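You operate a simulated robot arm through the tools that you are given. There is no shell and no other tool.

Carry out the task below with a simulated robot arm. There is one attempt and no reset: what you move stays moved.

Task
Put things in order on the wooden table with the long grey block. At the end: the green block stands on top of the brown carton (marked "PEGS"); the grey filter stands where the orange gauge stood; the yellow block stands where the grey filter stood; the orange gauge stands where the green block stood; whatever was shut is shut again. Leave all else as you found it, and nothing knocked over.

Only the result counts: the job must be done as asked and must still hold three seconds after the hand-in. Knocking over, shifting, dropping, spilling or breaking anything else fails it.

Robot
A 7-joint arm with a two-finger parallel gripper, fixed in place. Base frame: the origin is at the foot of the arm, x ahead of it, y to its left, z up; the work surface is at about z = 0. Lengths are in mm, angles in rad, forces in N, time in s.
With the tool pointing down near the work surface it reaches from about 220 to 580 mm from the base axis. Its first joint turns from -1.152 to 1.152 rad. Payload 2.5 kg.
Tool frame: the origin (TCP) lies between the finger pads and is the grasp point; the fingertips stand 23 mm ahead of it; z points along the fingers, y is the line along which they close. The gripper opens to 94 mm. The fingers are 38 mm wide and 10 mm thick; the gripper's body (54 by 96 mm) begins 39 mm behind the TCP.
Orientation is that of the tool frame in the base frame, as [roll, pitch, yaw] about the fixed x, y, z axes, in that order (R = Rz(yaw) Ry(pitch) Rx(roll)). With the fingers straight down and closing along the base's y, the tool's x points along the base's -x, its y along +y and its z along -z.

Tools
- The arm moves only by the tool step_arm. Its argument "motion" is a list of rows, each a list of 7 numbers: the shift along the tool's x, y, z in m, then the turn, a rotation vector about the tool's x, y, z in rad, then the opening in per cent of the stroke, from 0 (shut) to 100 (fully open). In form: [[tx, ty, tz, wx, wy, wz, fingers], ...]. A call has 1 to 20 rows; each row shifts and turns the commanded pose from where the row before left it, along the tool's axes as they then stand. Rows are played at 5 a second. More than 50 mm and 0.15 rad between two rows, or a gripper value outside its range, and nothing of the call is played. A pose out of reach is approached as far as the arm can. The call stops where the force on the tool passes 40 N (or 10 N more than at its start, if that is more) or the arm is blocked; 0.2 s more then pass. Each finger travels about 108 mm/s and halts on what it meets, pressing with about 31 N; the grip force reading is that of the motor and also rises with nothing between the fingers. The clock runs only during rows and for 0.2 s after the last one: add rows that do not move to give the fingers time. It gives the time, the measured TCP pose, the force on the tool (base axes), the opening and the grip force at its end, in the units of the frame above (readings bear some noise), with the torque about the TCP (base axes, N m) and any sound that the robot's microphone picked up.
- Cameras (640 x 400 px; columns grow to the right, rows downward): "scene" is fixed at [101.1, -381.8, 554.9]; the picture's right is [0.94, -0.34, 0.00], its down [-0.16, -0.45, -0.88] and it looks along [0.30, 0.83, -0.48] (base axes); focal length 316 px, centre (320, 200). "wrist" rides on the gripper at [86, 16, -75] in the tool frame; the picture's right is [-0.18, 0.98, 0.00], its down [-0.58, -0.11, -0.81] and it looks along [-0.79, -0.15, 0.59] (tool axes); focal length 243 px, centre (320, 200). There is no depth. A picture from a camera that has moved, and an enlarged one, comes with that camera's place and axes in the base frame and with its lens. The place of the scene camera against the robot may be out by one fixed shift of up to 18 mm in any direction.
- capture(camera): a new picture of that camera. It takes no simulated time.
- inspect(camera, box): a new picture of the part [left, top, right, bottom] of that camera's present view, enlarged. It takes no simulated time.
- job_done(): hands the job in; it is judged then, once.

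Nothing tells you positions but the pictures and the camera data. Unless the task says otherwise, let go and move clear before handing in.

The tools are called as a command line: name --pt "numbers of a row" for each row, then --argument value for the rest, lists and objects as JSON in quotes. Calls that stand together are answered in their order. step_arm: Moves the arm, as the interface text tells. Its arguments: {"type":"object","properties":{"motion":{"type":"array"}},"required":["motion"]} The other tools are called the same way: capture (camera) takes a picture; inspect (camera, box) takes an enlarged picture of a part of a camera's view; job_done () hands the job in.

At the start:

```text
t: 0.0
position: [344.0, 147.6, 366.5]
tool_rot: [-3.14, 0.0, 3.141]
contact_force: [0.7, 0.6, -0.6]
wrist_torque: [-0.03, -0.01, 0.03]
opening: 93.9
finger_force: 0.1
```

scene: 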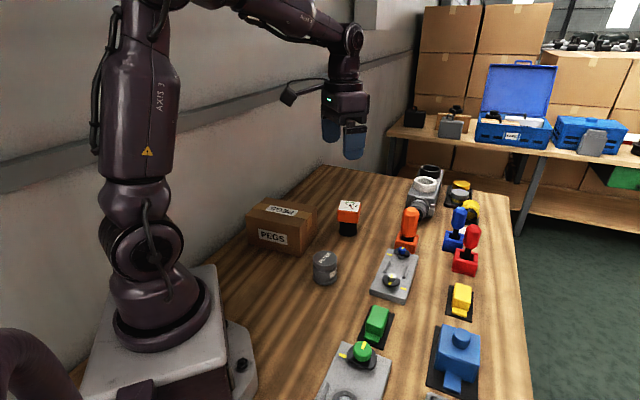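
wrist: 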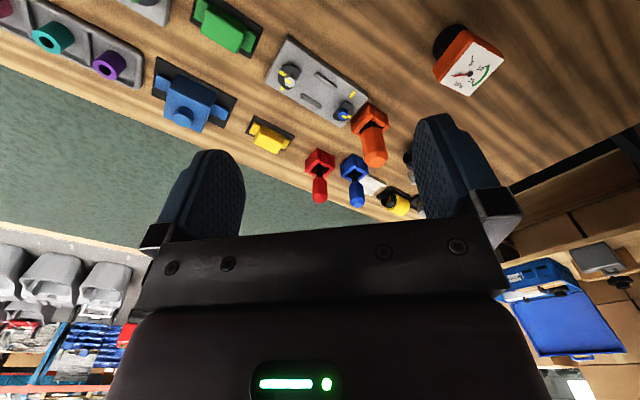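

I see a table with a brown carton, an orange gauge, a grey filter, and several blocks and fixtures. I'll take enlarged pictures first, before anything moves.

inspect --camera "scene" --box '[220, 150, 420, 300]'

inspect --camera "scene" --box '[300, 250, 500, 400]'

inspect --camera "scene" --box '[370, 150, 530, 270]'

capture --camera "wrist"

```text
2.67 times, centred on (320, 225) of scene
camera zoom: at [101.1, -381.8, 554.9], right [0.94, -0.34, 0.0], down [-0.16, -0.45, -0.88], along [0.3, 0.83, -0.48], focal length 843 px, centre (320, 133)
```

zoom: 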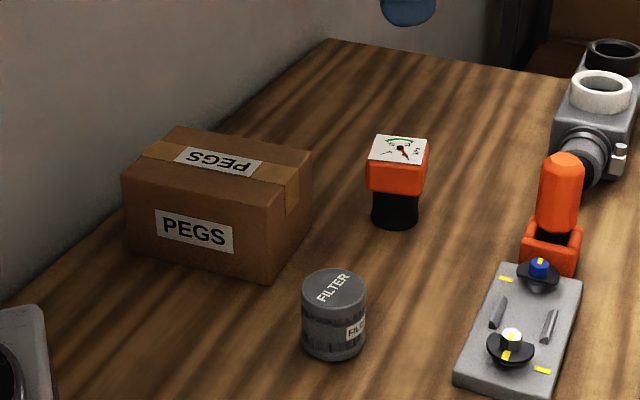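

```text
2.67 times, centred on (400, 325) of scene
camera zoom: at [101.1, -381.8, 554.9], right [0.94, -0.34, 0.0], down [-0.16, -0.45, -0.88], along [0.3, 0.83, -0.48], focal length 843 px, centre (107, -133)
```

zoom: 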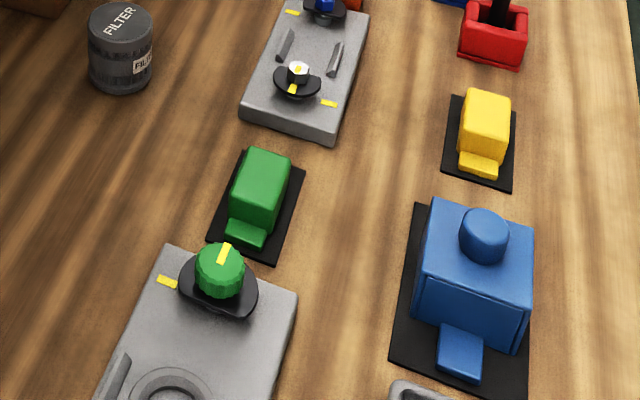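

```text
3.33 times, centred on (450, 210) of scene
camera zoom: at [101.1, -381.8, 554.9], right [0.94, -0.34, 0.0], down [-0.16, -0.45, -0.88], along [0.3, 0.83, -0.48], focal length 1054 px, centre (-113, 167)
```

zoom: 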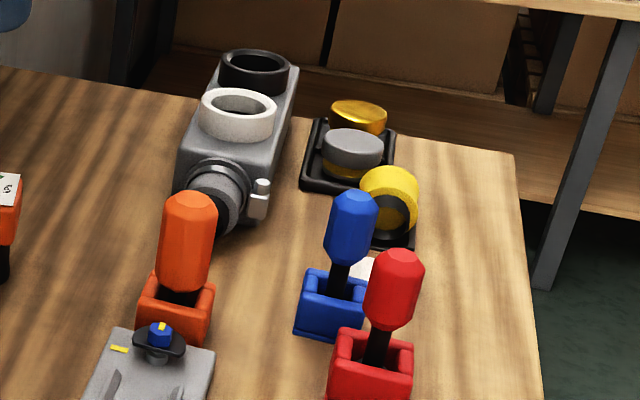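

```text
taken
camera wrist: at [258.2, 164.1, 442.9], right [0.18, 0.98, 0.0], down [0.58, -0.11, 0.81], along [0.79, -0.15, -0.59], focal length 243 px, centre (320, 200)
```

wrist: 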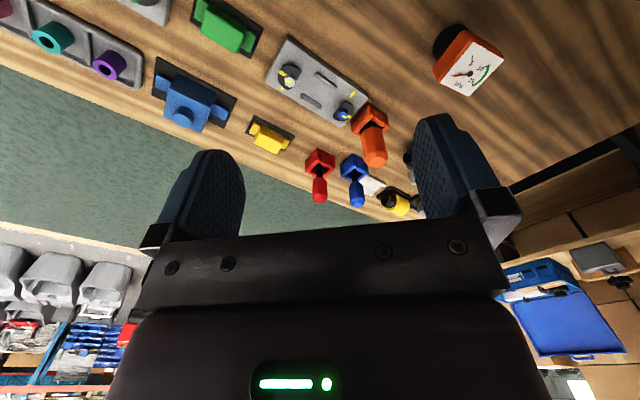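

I can pick out the four things to move and rough positions: filter about (323,195), gauge (456,335), green block (364,3), yellow block (579,-5) and the carton near (269,405). I'll move the wrist camera to look closely at the green and yellow blocks and what they sit in.

step_arm --pt "0.0128 -0.0295 0.02 0 0 0 100" --pt "0.0128 -0.0295 0.03 0 0 0 100" --pt "0.0128 -0.0295 0.03 0 0 0 100" --pt "0.0128 -0.0295 0.03 0 0 0 100" --pt "0.0128 -0.0295 0.03 0 0 0 100"

capture --camera "wrist"

capture --camera "scene"

```text
t: 1.2
position: [279.6, 0.0, 228.1]
tool_rot: [-3.14, 0.0, -3.141]
contact_force: [0.0, -1.4, 0.4]
wrist_torque: [-0.01, 0.06, 0.0]
opening: 93.9
finger_force: 0.0
```

```text
taken
camera wrist: at [194.4, 16.4, 302.9], right [0.18, 0.98, 0.0], down [0.58, -0.11, 0.81], along [0.79, -0.15, -0.59], focal length 243 px, centre (320, 200)
```

wrist: 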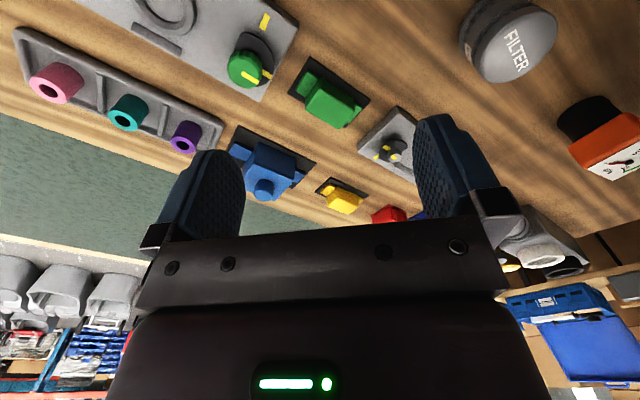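

```text
taken
```

scene: 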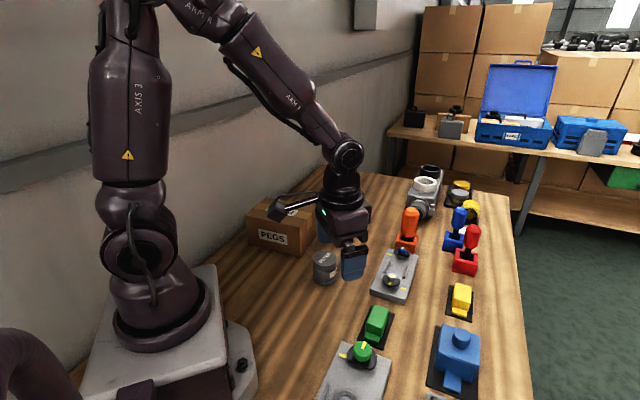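

inspect --camera "wrist" --box '[220, 40, 420, 165]'

inspect --camera "wrist" --box '[220, 120, 380, 220]'

inspect --camera "wrist" --box '[440, 0, 640, 125]'

```text
3.20 times, centred on (320, 102) of wrist
camera zoom: at [194.4, 16.4, 302.9], right [0.18, 0.98, 0.0], down [0.58, -0.11, 0.81], along [0.79, -0.15, -0.59], focal length 776 px, centre (320, 512)
```

zoom: 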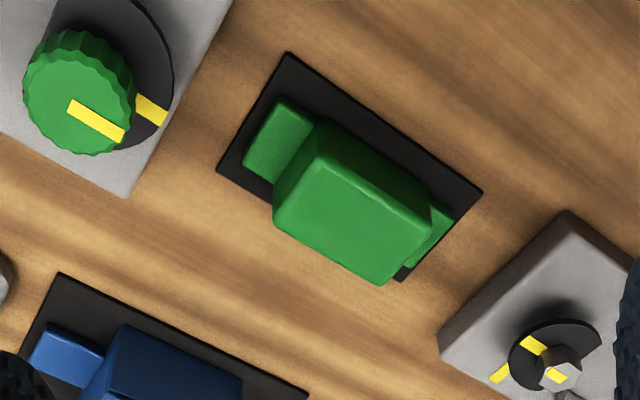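

```text
4.00 times, centred on (300, 170) of wrist
camera zoom: at [194.4, 16.4, 302.9], right [0.18, 0.98, 0.0], down [0.58, -0.11, 0.81], along [0.79, -0.15, -0.59], focal length 970 px, centre (400, 320)
```

zoom: 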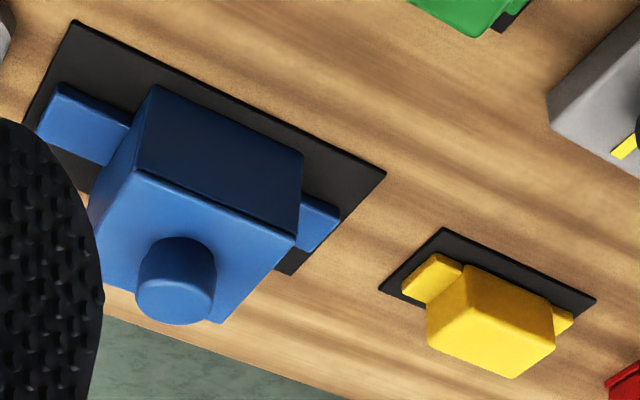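

```text
3.20 times, centred on (540, 62) of wrist
camera zoom: at [194.4, 16.4, 302.9], right [0.18, 0.98, 0.0], down [0.58, -0.11, 0.81], along [0.79, -0.15, -0.59], focal length 776 px, centre (-384, 640)
```

zoom: 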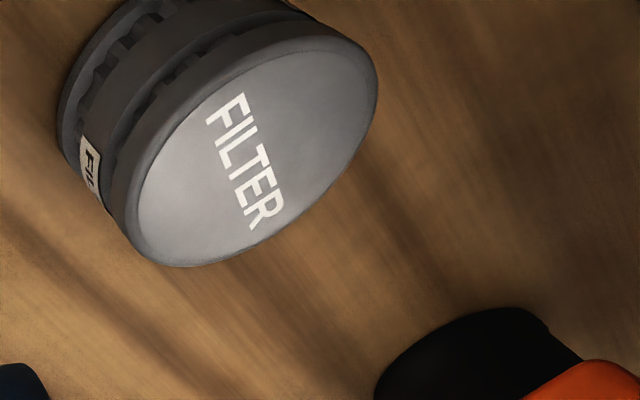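

The green, yellow and blue blocks are bodies with end tabs on thin black plates, and the green one is turned about 45°. Next I'll swing round to look at the carton, filter and gauge.

step_arm --pt "0.0029 0.0404 -0.01 0 0 -0.145 100" --pt "0.0029 0.0404 -0.01 0 0 -0.145 100" --pt "0.0029 0.0404 -0.01 0 0 -0.145 100" --pt "0.0029 0.0404 -0.01 0 0 -0.145 100" --pt "0.0029 0.0404 -0.01 0 0 -0.145 100" --pt "0.0029 0.0404 0 0 0 -0.145 100" --pt "0 0 0 0 0 0 100"

capture --camera "wrist"

capture --camera "scene"

```text
t: 2.8
position: [180.3, 212.5, 277.9]
tool_rot: [-3.141, 0.0, -2.268]
contact_force: [0.2, -0.5, -0.1]
wrist_torque: [-0.02, 0.0, 0.01]
opening: 94.0
finger_force: 0.0
```

```text
taken
camera wrist: at [113.6, 156.7, 353.1], right [-0.64, 0.77, 0.0], down [0.46, 0.38, 0.81], along [0.62, 0.51, -0.59], focal length 243 px, centre (320, 200)
```

wrist: 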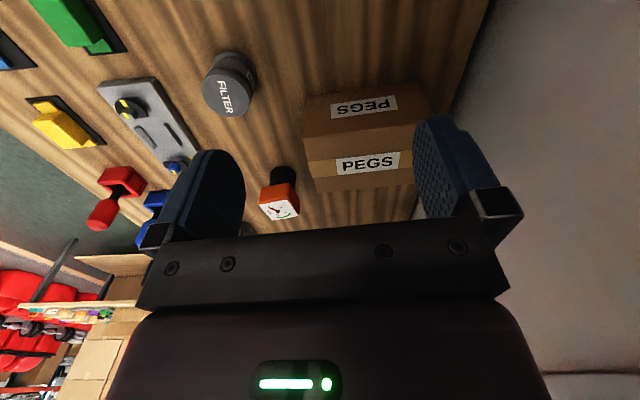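

```text
taken
```

scene: 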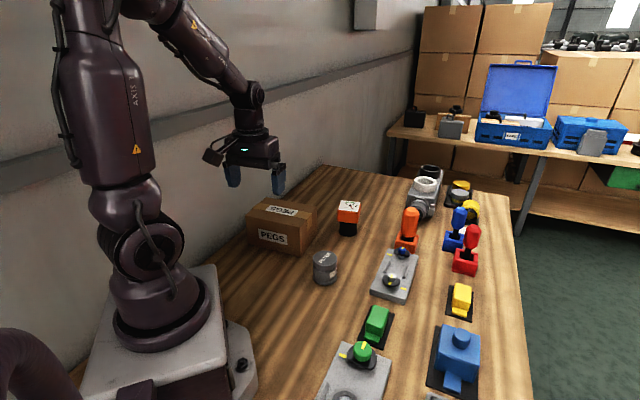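

inspect --camera "wrist" --box '[280, 70, 440, 210]'

inspect --camera "wrist" --box '[180, 30, 320, 230]'

```text
2.86 times, centred on (360, 140) of wrist
camera zoom: at [113.6, 156.7, 353.1], right [-0.64, 0.77, 0.0], down [0.46, 0.38, 0.81], along [0.62, 0.51, -0.59], focal length 693 px, centre (206, 371)
```

zoom: 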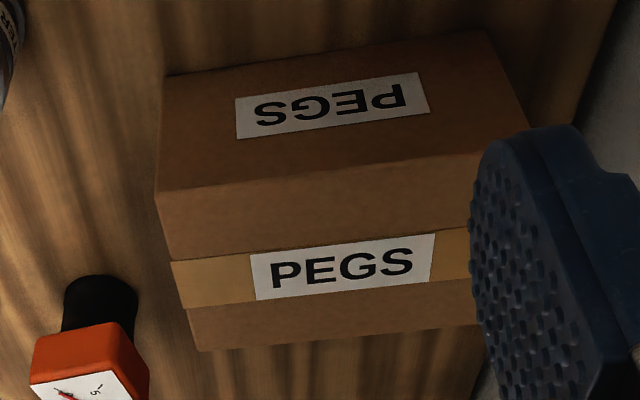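

```text
2.00 times, centred on (250, 130) of wrist
camera zoom: at [113.6, 156.7, 353.1], right [-0.64, 0.77, 0.0], down [0.46, 0.38, 0.81], along [0.62, 0.51, -0.59], focal length 485 px, centre (460, 340)
```

zoom: 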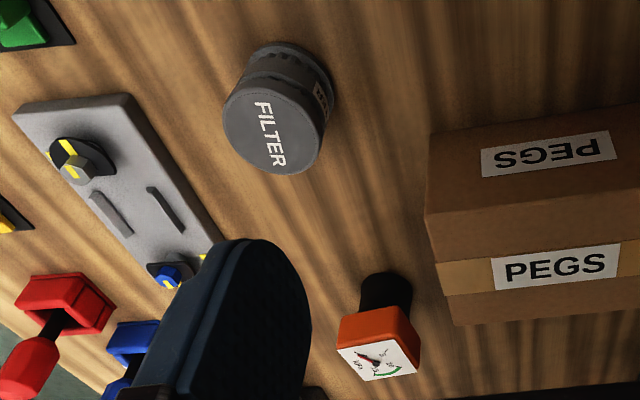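

The carton is about 170 x 122 x 96 mm with its centre near (269,377), and the filter is near (321,172). I'll hover above the filter to measure it precisely.

step_arm --pt "-0.0148 -0.0335 0.0145 0 0 0 100" --pt "-0.0148 -0.0335 0.0145 0 0 0 100" --pt "-0.0148 -0.0335 0.0145 0 0 0 100" --pt "-0.0148 -0.0335 0.0145 0 0 0 100" --pt "0 0 0 0 0 0.127 100" --pt "0 0 0 0 0 0.127 100" --pt "0 0 0 0 0 0.127 100" --pt "0 0 0 0 0 0 100"

capture --camera "wrist"

inspect --camera "wrist" --box '[240, 0, 400, 120]'

```text
t: 4.6
position: [320.7, 172.6, 219.1]
tool_rot: [3.14, 0.0, -2.652]
contact_force: [-0.8, -0.6, 1.1]
wrist_torque: [-0.01, 0.02, 0.02]
opening: 94.0
finger_force: 0.2
```

```text
taken
camera wrist: at [238.6, 146.8, 294.7], right [-0.3, 0.95, 0.0], down [0.56, 0.18, 0.81], along [0.77, 0.24, -0.59], focal length 243 px, centre (320, 200)
```

wrist: 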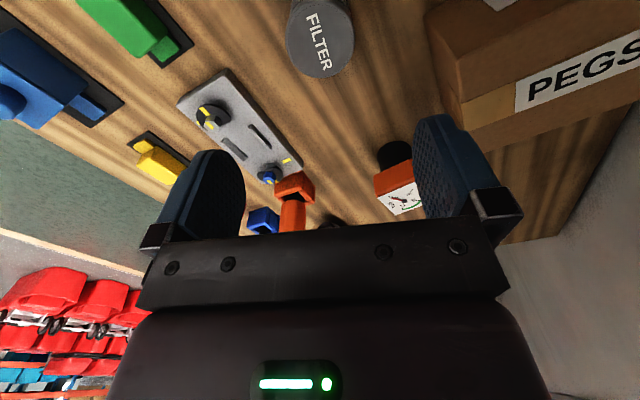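

```text
3.33 times, centred on (320, 60) of wrist
camera zoom: at [238.6, 146.8, 294.7], right [-0.3, 0.95, 0.0], down [0.56, 0.18, 0.81], along [0.77, 0.24, -0.59], focal length 809 px, centre (320, 667)
```

zoom: 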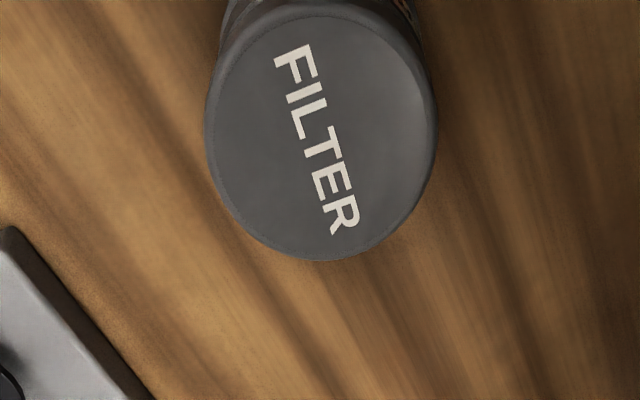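

The filter sits near (326,174), about 60 mm across and 58 mm tall. Next I'll hover over the gauge.

step_arm --pt "-0.03986 0.01556 -0.002 0 0 0 100" --pt "-0.03986 0.01556 -0.002 0 0 0 100" --pt "-0.03986 0.01556 -0.002 0 0 0 100" --pt "-0.03986 0.01556 -0.002 0 0 0 100" --pt "-0.03986 0.01556 -0.002 0 0 0 100" --pt "0 0 0 0 0 -0.14 100" --pt "0 0 0 0 0 0 100"

capture --camera "wrist"

inspect --camera "wrist" --box '[240, 0, 400, 120]'

```text
t: 6.2
position: [461.1, 335.0, 230.3]
tool_rot: [3.141, 0.0, -2.509]
contact_force: [-0.7, -0.3, 0.1]
wrist_torque: [-0.03, -0.03, 0.0]
opening: 93.9
finger_force: 0.1
```

```text
taken
camera wrist: at [383.1, 297.4, 305.1], right [-0.43, 0.9, 0.0], down [0.53, 0.26, 0.81], along [0.73, 0.35, -0.59], focal length 243 px, centre (320, 200)
```

wrist: 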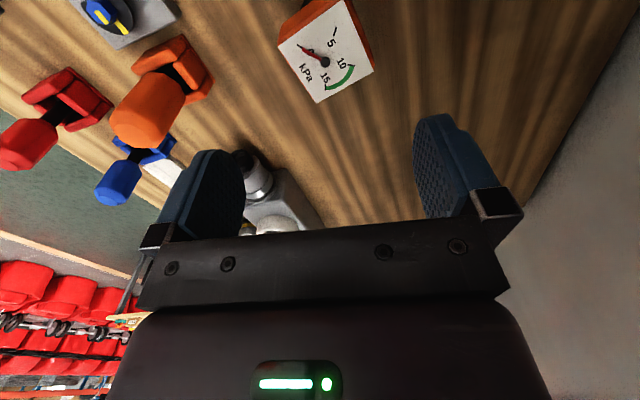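

```text
3.33 times, centred on (320, 60) of wrist
camera zoom: at [383.1, 297.4, 305.1], right [-0.43, 0.9, 0.0], down [0.53, 0.26, 0.81], along [0.73, 0.35, -0.59], focal length 809 px, centre (320, 667)
```

zoom: 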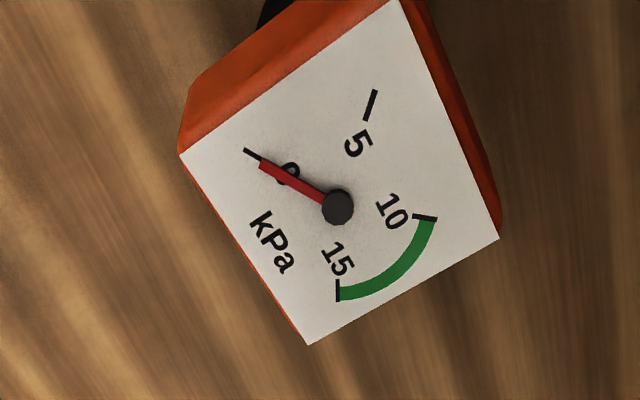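

The gauge is a square head about 59 mm wide on a black stem, near (467,345), with its edges turned about 57°. Next I'll hover over the green block, aligned with its 45° heading.

step_arm --pt "0.03385 -0.02758 0.00375 0 0 0 100" --pt "0.03385 -0.02758 0.00375 0 0 0 100" --pt "0.03385 -0.02758 0.00375 0 0 0 100" --pt "0.03385 -0.02758 0.00375 0 0 0 100" --pt "0.03385 -0.02758 0.00375 0 0 0 100" --pt "0.03385 -0.02758 0.00375 0 0 0 100" --pt "0.03385 -0.02758 0.00375 0 0 0 100" --pt "0.03385 -0.02758 0.00375 0 0 0 100" --pt "0 0 0 0 0 -0.0765 100" --pt "0 0 0 0 0 -0.0765 100" --pt "0 0 0 0 0 0 100"

capture --camera "wrist"

inspect --camera "wrist" --box '[240, 0, 400, 120]'

```text
t: 8.6
position: [370.6, -1.0, 198.4]
tool_rot: [3.141, 0.0, -2.358]
contact_force: [-0.5, -0.8, -0.3]
wrist_torque: [0.0, 0.01, -0.02]
opening: 93.8
finger_force: 0.1
```

```text
taken
camera wrist: at [299.8, -52.0, 274.4], right [-0.56, 0.83, 0.0], down [0.49, 0.33, 0.81], along [0.67, 0.45, -0.59], focal length 243 px, centre (320, 200)
```

wrist: 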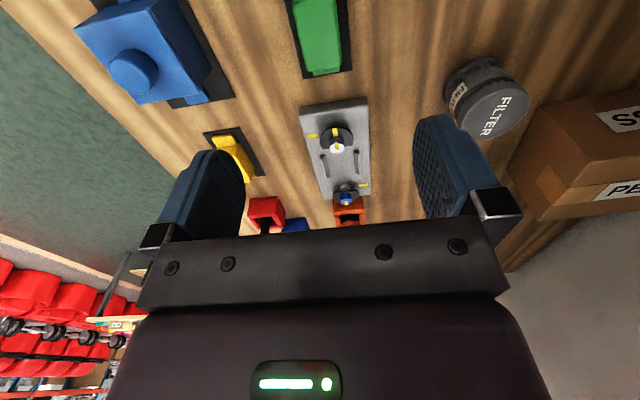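

```text
3.33 times, centred on (320, 60) of wrist
camera zoom: at [299.8, -52.0, 274.4], right [-0.56, 0.83, 0.0], down [0.49, 0.33, 0.81], along [0.67, 0.45, -0.59], focal length 809 px, centre (320, 667)
```

zoom: 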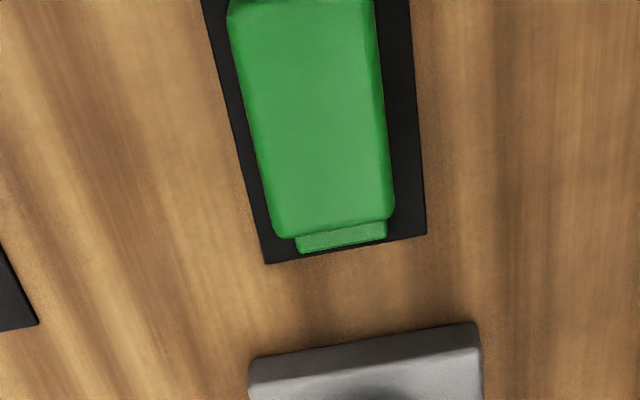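

The green block's plate is centred at about (373.7,-3.3) with its long axis at 45°, and the block is about 36 mm wide and 30 mm tall. I'll line up, go down part way and check from closer.

step_arm --pt "-0.0006 -0.0038 0.03 0 0 -0.005 80" --pt "0 0 0.04 0 0 0 75" --pt "0 0 0.04 0 0 0 70" --pt "0 0 0 0 0 0 70"

capture --camera "wrist"

inspect --camera "scene" --box '[320, 260, 440, 350]'

```text
t: 9.6
position: [375.5, -3.8, 90.4]
tool_rot: [3.141, -0.001, -2.352]
contact_force: [0.8, 0.2, 0.9]
wrist_torque: [-0.03, -0.01, -0.01]
opening: 65.8
finger_force: 0.0
```

```text
taken
camera wrist: at [303.6, -53.9, 164.5], right [-0.57, 0.82, 0.0], down [0.49, 0.34, 0.81], along [0.66, 0.46, -0.59], focal length 243 px, centre (320, 200)
```

wrist: 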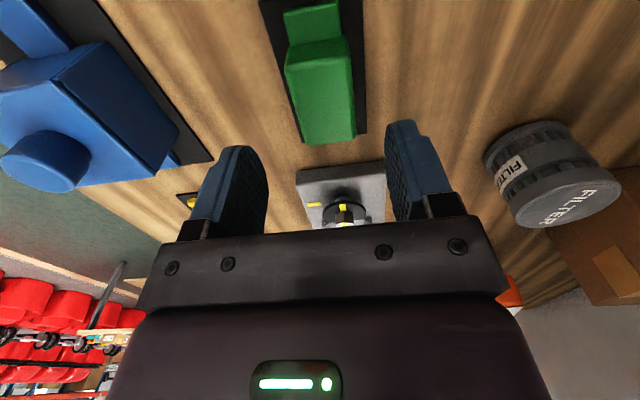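

```text
4.44 times, centred on (380, 305) of scene
camera zoom: at [101.1, -381.8, 554.9], right [0.94, -0.34, 0.0], down [-0.16, -0.45, -0.88], along [0.3, 0.83, -0.48], focal length 1405 px, centre (53, -267)
```

zoom: 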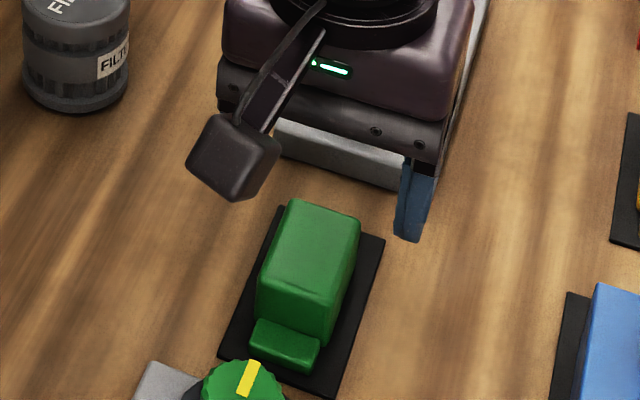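

inspect --camera "wrist" --box '[240, 0, 400, 150]'

```text
2.67 times, centred on (320, 75) of wrist
camera zoom: at [303.6, -53.9, 164.5], right [-0.57, 0.82, 0.0], down [0.49, 0.34, 0.81], along [0.66, 0.46, -0.59], focal length 647 px, centre (320, 533)
```

zoom: 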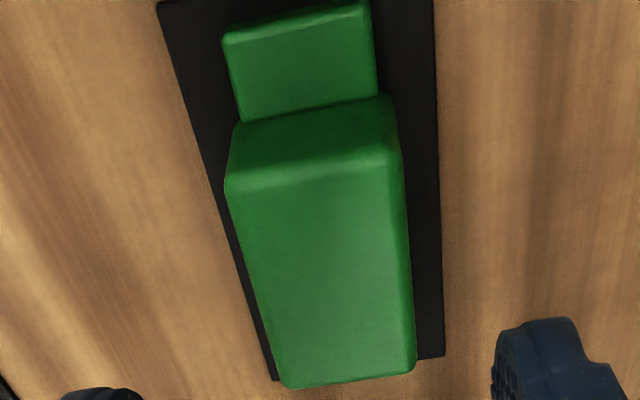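

Close-up confirms the body is about 52 x 34 mm and 35 mm tall, centred at (373.3,-2.9). I'll descend and grip it across its short side.

step_arm --pt "0 0.0028 0.02 0 0 0 70" --pt "0 0 0.02 0 0 0 70" --pt "0 0 0.0194 0 0 0 70" --pt "0 0 0 0 0 0 70"

capture --camera "wrist"

inspect --camera "scene" --box '[320, 260, 440, 350]'

```text
t: 10.6
position: [372.9, -2.5, 28.8]
tool_rot: [-3.14, 0.001, -2.354]
contact_force: [0.0, -0.5, -0.1]
wrist_torque: [-0.01, -0.02, -0.01]
opening: 65.9
finger_force: 0.1
```

```text
taken
camera wrist: at [301.4, -52.4, 105.0], right [-0.57, 0.82, 0.0], down [0.49, 0.34, 0.81], along [0.66, 0.46, -0.59], focal length 243 px, centre (320, 200)
```

wrist: 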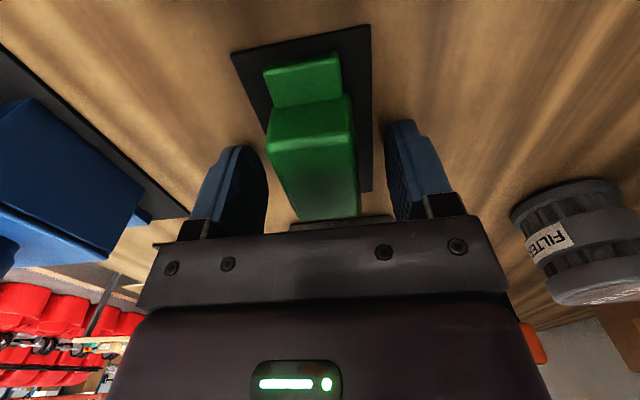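

```text
4.44 times, centred on (380, 305) of scene
camera zoom: at [101.1, -381.8, 554.9], right [0.94, -0.34, 0.0], down [-0.16, -0.45, -0.88], along [0.3, 0.83, -0.48], focal length 1405 px, centre (53, -267)
```

zoom: 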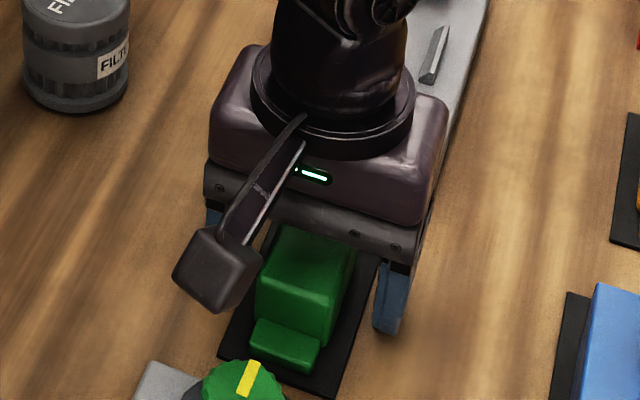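

The fingers straddle the block evenly, just above the plate. I'll close the grip now.

step_arm --pt "0 0 0 0 0 0 40" --pt "0 0 0 0 0 0 20" --pt "0 0 0 0 0 0 10" --pt "0 0 0 0 0 0 10"

capture --camera "wrist"

```text
t: 11.6
position: [373.1, -3.0, 29.1]
tool_rot: [3.141, 0.0, -2.355]
contact_force: [-0.9, -0.2, -0.4]
wrist_torque: [0.01, 0.03, -0.02]
opening: 35.5
finger_force: 31.3
```

```text
taken
camera wrist: at [301.4, -52.5, 105.2], right [-0.57, 0.82, 0.0], down [0.49, 0.34, 0.81], along [0.66, 0.46, -0.59], focal length 243 px, centre (320, 200)
```

wrist: 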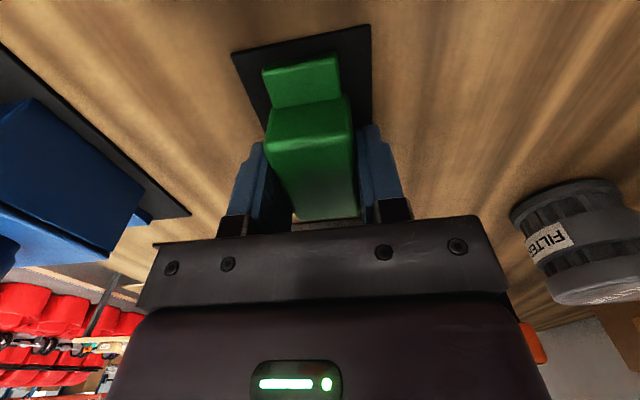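

The block is gripped at 35.5 mm. I'll lift it a little and check whether it comes free and whether the plate comes along.

step_arm --pt "0 0 -0.005 0 0 0 10" --pt "0 0 -0.01 0 0 0 10" --pt "0 0 0 0 0 0 10"

capture --camera "wrist"

inspect --camera "scene" --box '[320, 260, 440, 350]'

```text
t: 12.4
position: [373.5, -3.4, 45.9]
tool_rot: [-3.141, 0.0, -2.354]
contact_force: [0.3, 0.6, -2.2]
wrist_torque: [0.04, 0.02, 0.01]
opening: 35.7
finger_force: 31.3
```

```text
taken
camera wrist: at [301.1, -52.7, 120.6], right [-0.57, 0.82, 0.0], down [0.49, 0.34, 0.81], along [0.66, 0.46, -0.59], focal length 243 px, centre (320, 200)
```

wrist: 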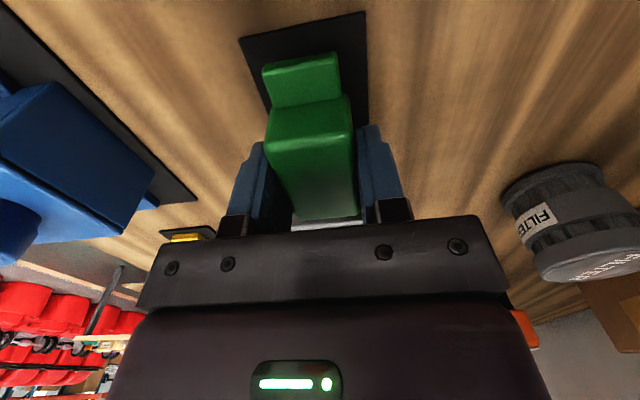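

```text
4.44 times, centred on (380, 305) of scene
camera zoom: at [101.1, -381.8, 554.9], right [0.94, -0.34, 0.0], down [-0.16, -0.45, -0.88], along [0.3, 0.83, -0.48], focal length 1405 px, centre (53, -267)
```

zoom: 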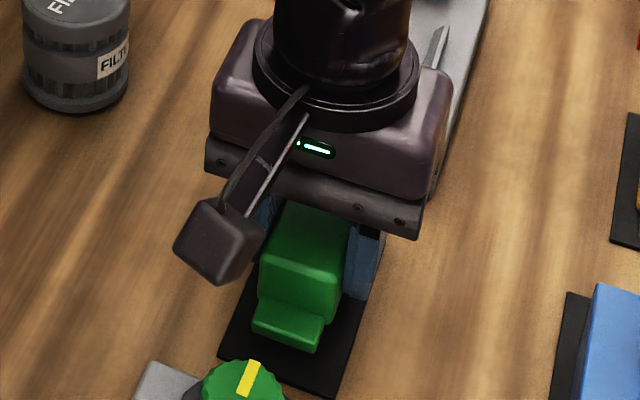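

The block came free and its plate stayed on the table. I'll lift high and carry it over to the middle of the carton.

step_arm --pt "0 0 -0.0437 0 0 0 10" --pt "0 0 -0.0437 0 0 0 10" --pt "0 0 -0.0437 0 0 0 10" --pt "0 0 -0.0437 0 0 0 10" --pt "-0.02168 0.03804 0 0 0 0 10" --pt "-0.02168 0.03804 0 0 0 0 10" --pt "-0.02168 0.03804 0 0 0 0 10" --pt "-0.02168 0.03804 0 0 0 0 10" --pt "-0.02168 0.03804 0 0 0 0 10" --pt "-0.02168 0.03804 0 0 0 0 10" --pt "-0.02168 0.03804 0 0 0 0 10" --pt "-0.02168 0.03804 0 0 0 0 10" --pt "-0.02168 0.03804 0 0 0 0 10" --pt "0 0 0 0 0 -0.06 10" --pt "0 0 0 0 0 0 10"

capture --camera "wrist"

capture --camera "scene"

```text
t: 15.6
position: [268.0, 377.8, 219.7]
tool_rot: [3.141, 0.0, -2.295]
contact_force: [0.0, -0.3, -1.0]
wrist_torque: [-0.01, 0.0, -0.03]
opening: 35.8
finger_force: 31.4
```

```text
taken
camera wrist: at [199.3, 323.4, 295.0], right [-0.62, 0.79, 0.0], down [0.47, 0.36, 0.81], along [0.64, 0.5, -0.59], focal length 243 px, centre (320, 200)
```

wrist: 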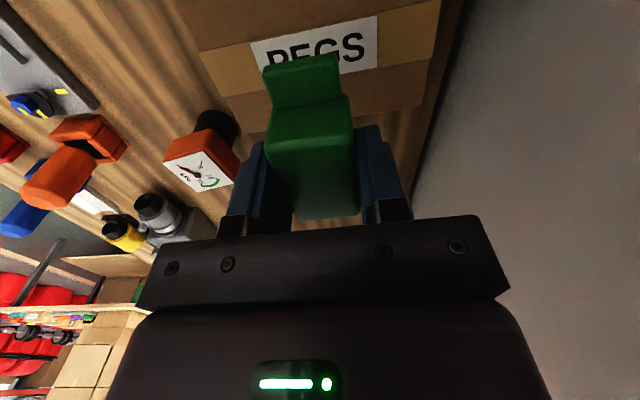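

```text
taken
```

scene: 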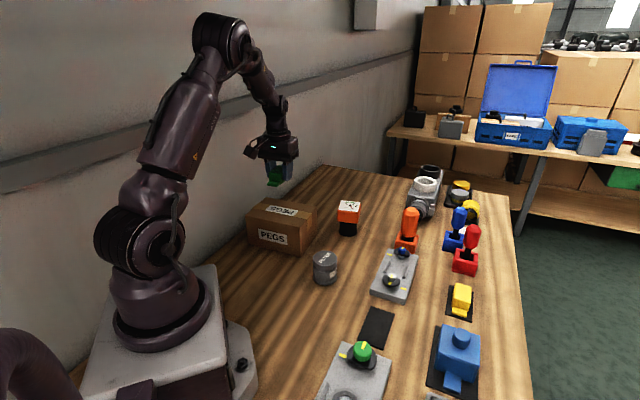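

inspect --camera "wrist" --box '[170, 0, 470, 190]'

inspect --camera "scene" --box '[230, 130, 370, 270]'

```text
2.11 times, centred on (320, 95) of wrist
camera zoom: at [199.3, 323.4, 295.0], right [-0.62, 0.79, 0.0], down [0.47, 0.36, 0.81], along [0.64, 0.5, -0.59], focal length 511 px, centre (320, 421)
```

zoom: 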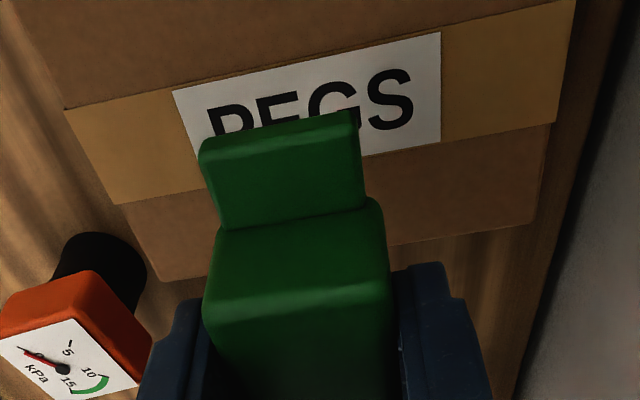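

```text
2.86 times, centred on (300, 200) of scene
camera zoom: at [101.1, -381.8, 554.9], right [0.94, -0.34, 0.0], down [-0.16, -0.45, -0.88], along [0.3, 0.83, -0.48], focal length 903 px, centre (377, 200)
```

zoom: 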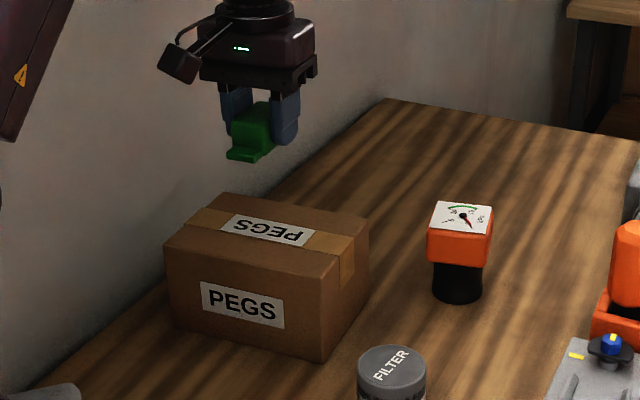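

The carton top's centre works out at about (268,375), so the block is nearly over it. I'll lower to just above the top.

step_arm --pt "0.0022 -0.002 0.03 0 0 0 10" --pt "0 0 0.03 0 0 0 10" --pt "0 0 0.03 0 0 0 10" --pt "0 0 0 0 0 0 10"

inspect --camera "scene" --box '[230, 170, 330, 270]'

capture --camera "wrist"

```text
t: 16.6
position: [267.0, 374.9, 128.8]
tool_rot: [3.141, 0.0, -2.293]
contact_force: [0.5, -1.2, -1.9]
wrist_torque: [0.0, 0.0, -0.03]
opening: 35.5
finger_force: 31.6
```

```text
4.00 times, centred on (280, 220) of scene
camera zoom: at [101.1, -381.8, 554.9], right [0.94, -0.34, 0.0], down [-0.16, -0.45, -0.88], along [0.3, 0.83, -0.48], focal length 1264 px, centre (480, 120)
```

zoom: 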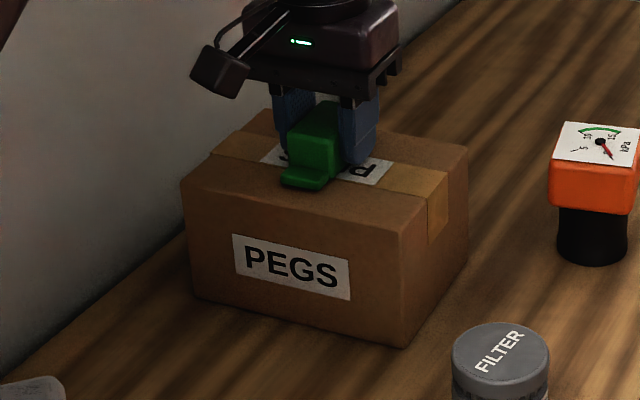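

```text
taken
camera wrist: at [199.2, 319.4, 204.7], right [-0.62, 0.79, 0.0], down [0.47, 0.36, 0.81], along [0.64, 0.5, -0.59], focal length 243 px, centre (320, 200)
```

wrist: 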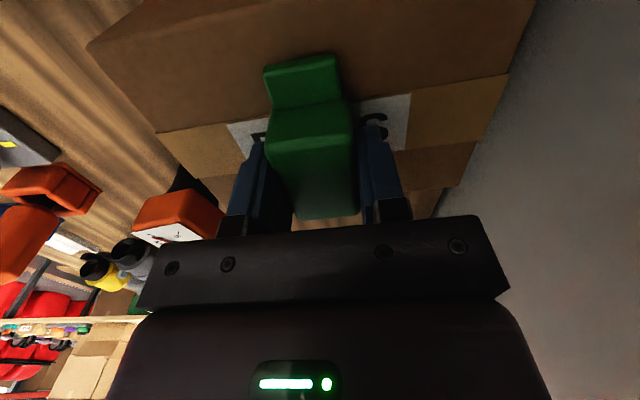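

step_arm --pt "0 0 0.0015 0 0 0 10" --pt "0 0 0.0015 0 0 0 10" --pt "0 0 0 0 0 0 10"

```text
t: 17.4
position: [268.1, 372.9, 126.0]
tool_rot: [3.141, 0.0, -2.293]
contact_force: [-1.9, -1.4, 2.9]
wrist_torque: [-0.23, 0.15, 0.0]
opening: 35.8
finger_force: 31.1
```

step_arm --pt "0 0 0.0007 0 0 0 10" --pt "0 0 0 0 0 0 10"

capture --camera "wrist"

```text
t: 18.0
position: [268.0, 374.8, 127.8]
tool_rot: [-3.141, 0.001, -2.294]
contact_force: [-4.7, -7.9, 19.5]
wrist_torque: [-0.39, 0.26, 0.03]
opening: 36.0
finger_force: 31.1
```

```text
taken
camera wrist: at [199.7, 320.1, 201.7], right [-0.62, 0.79, 0.0], down [0.47, 0.36, 0.81], along [0.64, 0.5, -0.59], focal length 243 px, centre (320, 200)
```

wrist: 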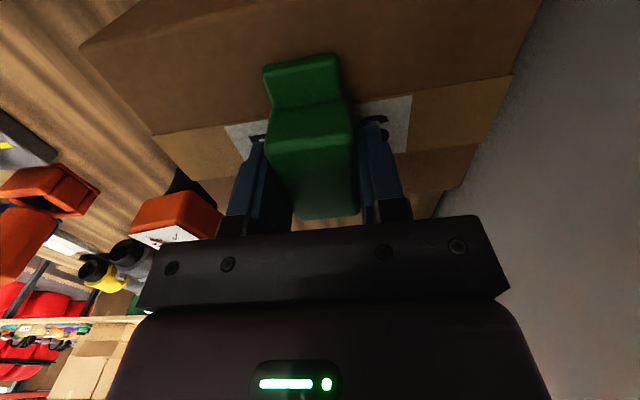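

The block has made contact with the carton top. I'll ease off the pressure slightly before letting go.

step_arm --pt "0 0 -0.0006 0 0 0 10" --pt "0 0 0 0 0 0 10"

```text
t: 18.6
position: [269.9, 373.8, 127.2]
tool_rot: [3.141, 0.003, -2.294]
contact_force: [-1.9, -1.9, 14.3]
wrist_torque: [-0.35, 0.24, 0.0]
opening: 35.7
finger_force: 30.7
```

step_arm --pt "0 0 -0.0004 0 0 0 10" --pt "0 0 0 0 0 0 10" --pt "0 0 0 0 0 0 45" --pt "0 0 0 0 0 0 55" --pt "0 0 0 0 0 0 55"

capture --camera "wrist"

inspect --camera "scene" --box '[230, 170, 330, 270]'

```text
t: 19.8
position: [267.6, 374.1, 125.6]
tool_rot: [-3.142, 0.0, -2.293]
contact_force: [0.3, 0.4, -0.9]
wrist_torque: [0.01, 0.01, 0.0]
opening: 52.1
finger_force: 0.1
```

```text
taken
camera wrist: at [199.8, 319.7, 201.9], right [-0.62, 0.79, 0.0], down [0.47, 0.36, 0.81], along [0.64, 0.5, -0.59], focal length 243 px, centre (320, 200)
```

wrist: 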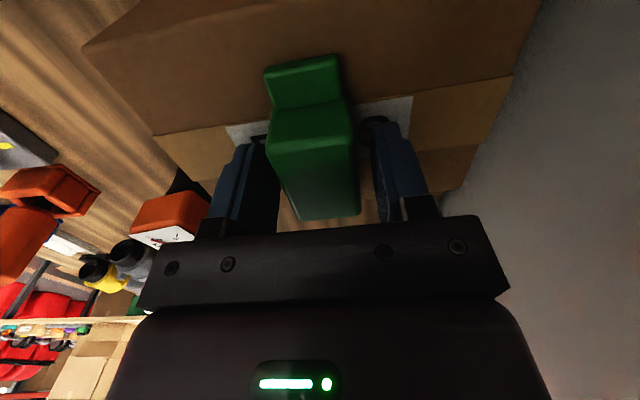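

```text
4.00 times, centred on (280, 220) of scene
camera zoom: at [101.1, -381.8, 554.9], right [0.94, -0.34, 0.0], down [-0.16, -0.45, -0.88], along [0.3, 0.83, -0.48], focal length 1264 px, centre (480, 120)
```

zoom: 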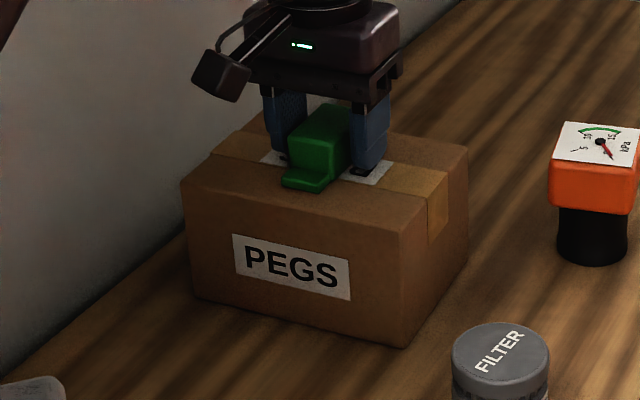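

The green block stands on the carton, which hasn't moved. I'll rise straight up and go over to the gauge.

step_arm --pt "0 0 -0.02 0 0 0 55" --pt "0 0 -0.035 0 0 0 60" --pt "0 0 -0.04 0 0 0 80" --pt "-0.02196 -0.0337 0 0 0 0 100" --pt "-0.02196 -0.0337 0 0 0 0 100" --pt "-0.02196 -0.0337 0 0 0 0 100" --pt "-0.02196 -0.0337 0 0 0 0 100" --pt "-0.02196 -0.0337 0 0 0 0 100" --pt "0 0 0 0 0 -0.074 100" --pt "0 0 0 0 0 -0.074 100" --pt "0 0 0 0 0 0 100"

capture --camera "wrist"

inspect --camera "wrist" --box '[240, 0, 400, 120]'

inspect --camera "scene" --box '[230, 130, 390, 270]'

```text
t: 22.2
position: [468.3, 345.5, 221.5]
tool_rot: [-3.141, 0.0, -2.145]
contact_force: [0.5, -0.5, -0.5]
wrist_torque: [-0.03, 0.01, -0.01]
opening: 93.9
finger_force: 0.0
```

```text
taken
camera wrist: at [407.5, 281.2, 297.5], right [-0.73, 0.69, 0.0], down [0.41, 0.43, 0.81], along [0.56, 0.58, -0.59], focal length 243 px, centre (320, 200)
```

wrist: 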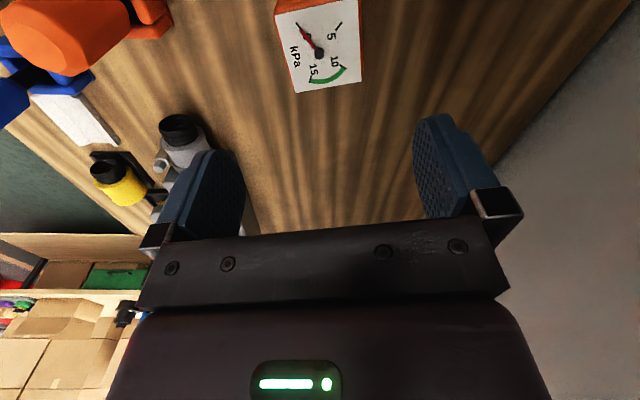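

```text
3.33 times, centred on (320, 60) of wrist
camera zoom: at [407.5, 281.2, 297.5], right [-0.73, 0.69, 0.0], down [0.41, 0.43, 0.81], along [0.56, 0.58, -0.59], focal length 809 px, centre (320, 667)
```

zoom: 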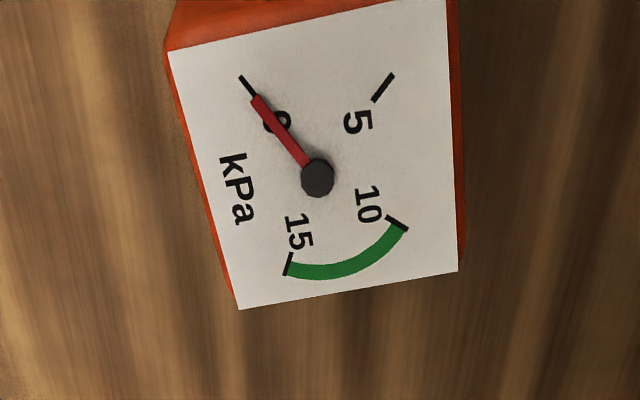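

```text
2.86 times, centred on (310, 200) of scene
camera zoom: at [101.1, -381.8, 554.9], right [0.94, -0.34, 0.0], down [-0.16, -0.45, -0.88], along [0.3, 0.83, -0.48], focal length 903 px, centre (349, 200)
```

zoom: 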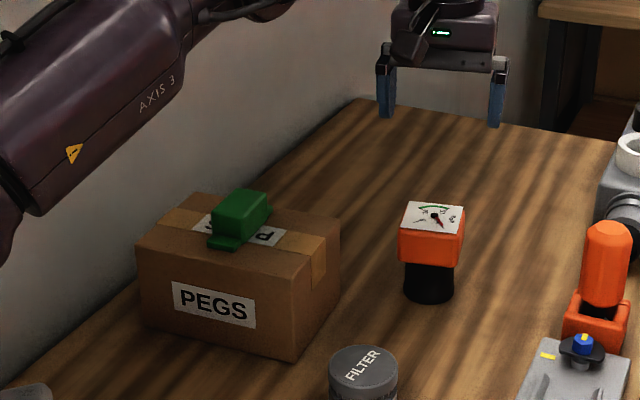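

The view is now square to the gauge, whose head is centred near (464.5,344) with its top at about z = 93. I'll lower part way with the fingers wide and look again.

step_arm --pt "0 0 0.03 0 0 0 100" --pt "0 0 0.03 0 0 0 100" --pt "0 0 0.025 0 0 0 100" --pt "0 0 0 0 0 0 100"

capture --camera "wrist"

inspect --camera "wrist" --box '[220, 0, 420, 150]'

inspect --camera "scene" --box '[300, 140, 420, 250]'

```text
t: 23.2
position: [468.2, 345.9, 136.6]
tool_rot: [-3.141, 0.0, -2.143]
contact_force: [1.1, 0.6, 0.0]
wrist_torque: [0.01, 0.02, -0.01]
opening: 93.7
finger_force: 0.0
```

```text
taken
camera wrist: at [408.2, 281.3, 212.5], right [-0.72, 0.69, 0.0], down [0.41, 0.43, 0.81], along [0.56, 0.58, -0.59], focal length 243 px, centre (320, 200)
```

wrist: 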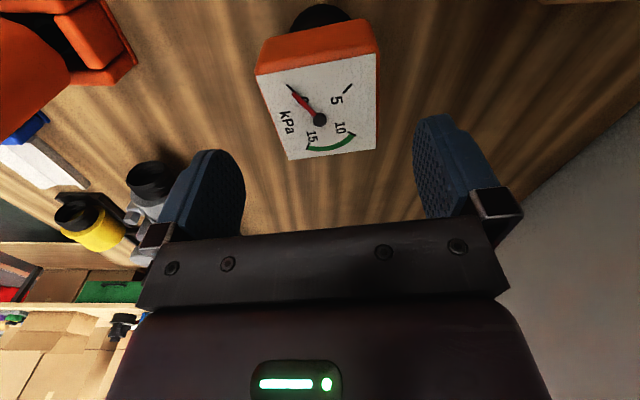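

```text
2.67 times, centred on (320, 75) of wrist
camera zoom: at [408.2, 281.3, 212.5], right [-0.72, 0.69, 0.0], down [0.41, 0.43, 0.81], along [0.56, 0.58, -0.59], focal length 647 px, centre (320, 533)
```

zoom: 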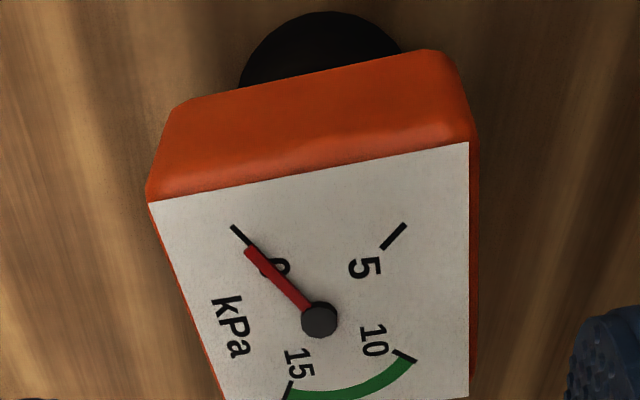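

```text
3.64 times, centred on (360, 195) of scene
camera zoom: at [101.1, -381.8, 554.9], right [0.94, -0.34, 0.0], down [-0.16, -0.45, -0.88], along [0.3, 0.83, -0.48], focal length 1149 px, centre (174, 218)
```

zoom: 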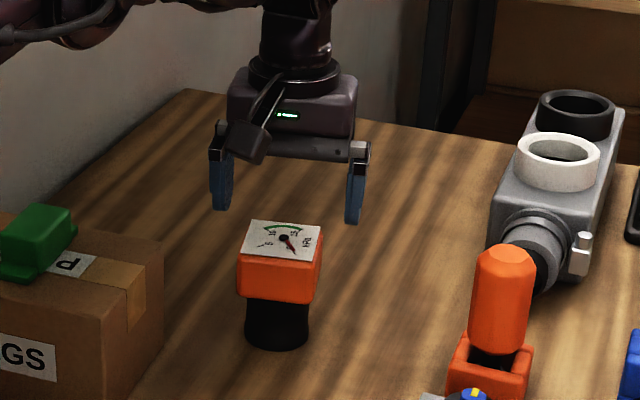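

The gauge top is at z of about 97, the head is about 56 mm square from z 59 to 97, and it's centred near (463,343). I'll make a small correction and lower around the head.

step_arm --pt "0.0045 0.0026 0 0 0 0 100" --pt "0 0 0.02 0 0 0 100" --pt "0 0 0.02 0 0 0 95" --pt "0 0 0.02 0 0 0 90" --pt "0 0 0 0 0 0 85"

capture --camera "wrist"

inspect --camera "scene" --box '[300, 140, 420, 250]'

```text
t: 24.4
position: [464.1, 342.4, 78.1]
tool_rot: [-3.141, -0.002, -2.147]
contact_force: [-0.7, 0.4, 0.3]
wrist_torque: [-0.03, 0.01, 0.0]
opening: 79.8
finger_force: 0.1
```

```text
taken
camera wrist: at [403.1, 278.7, 152.1], right [-0.72, 0.69, 0.0], down [0.41, 0.43, 0.81], along [0.56, 0.58, -0.59], focal length 243 px, centre (320, 200)
```

wrist: 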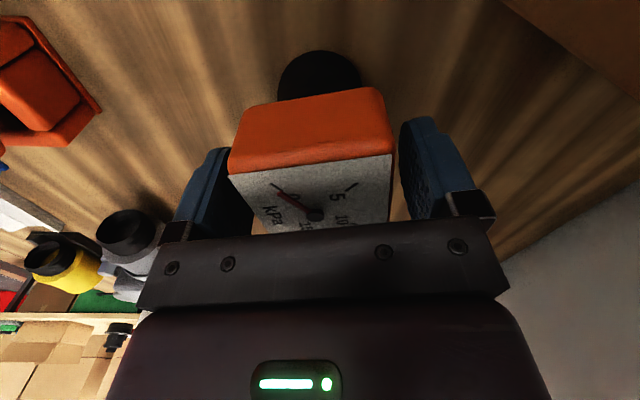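

```text
3.64 times, centred on (360, 195) of scene
camera zoom: at [101.1, -381.8, 554.9], right [0.94, -0.34, 0.0], down [-0.16, -0.45, -0.88], along [0.3, 0.83, -0.48], focal length 1149 px, centre (174, 218)
```

zoom: 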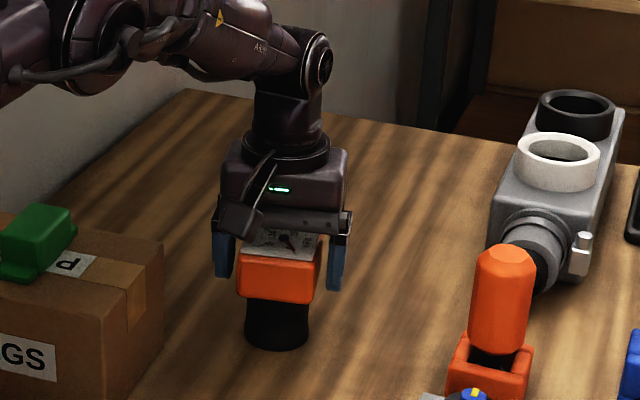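

step_arm --pt "0 0 0 0 0 0 70" --pt "0 0 0 0 0 0 60" --pt "0 0 0 0 0 0 50" --pt "0 0 0 0 0 0 30" --pt "0 0 0 0 0 0 30"

capture --camera "wrist"

inspect --camera "scene" --box '[300, 140, 420, 250]'

```text
t: 25.6
position: [461.9, 342.2, 77.8]
tool_rot: [3.141, 0.001, -2.145]
contact_force: [-0.3, -0.3, 1.1]
wrist_torque: [0.01, 0.02, 0.0]
opening: 63.7
finger_force: 30.9
```

```text
taken
camera wrist: at [403.0, 278.6, 152.2], right [-0.72, 0.69, 0.0], down [0.41, 0.43, 0.81], along [0.56, 0.58, -0.59], focal length 243 px, centre (320, 200)
```

wrist: 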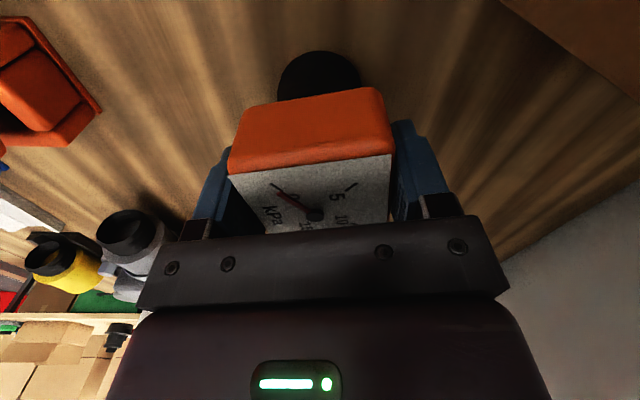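

```text
3.64 times, centred on (360, 195) of scene
camera zoom: at [101.1, -381.8, 554.9], right [0.94, -0.34, 0.0], down [-0.16, -0.45, -0.88], along [0.3, 0.83, -0.48], focal length 1149 px, centre (174, 218)
```

zoom: 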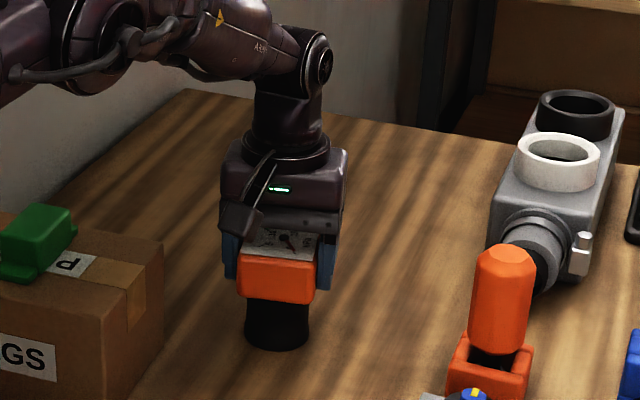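

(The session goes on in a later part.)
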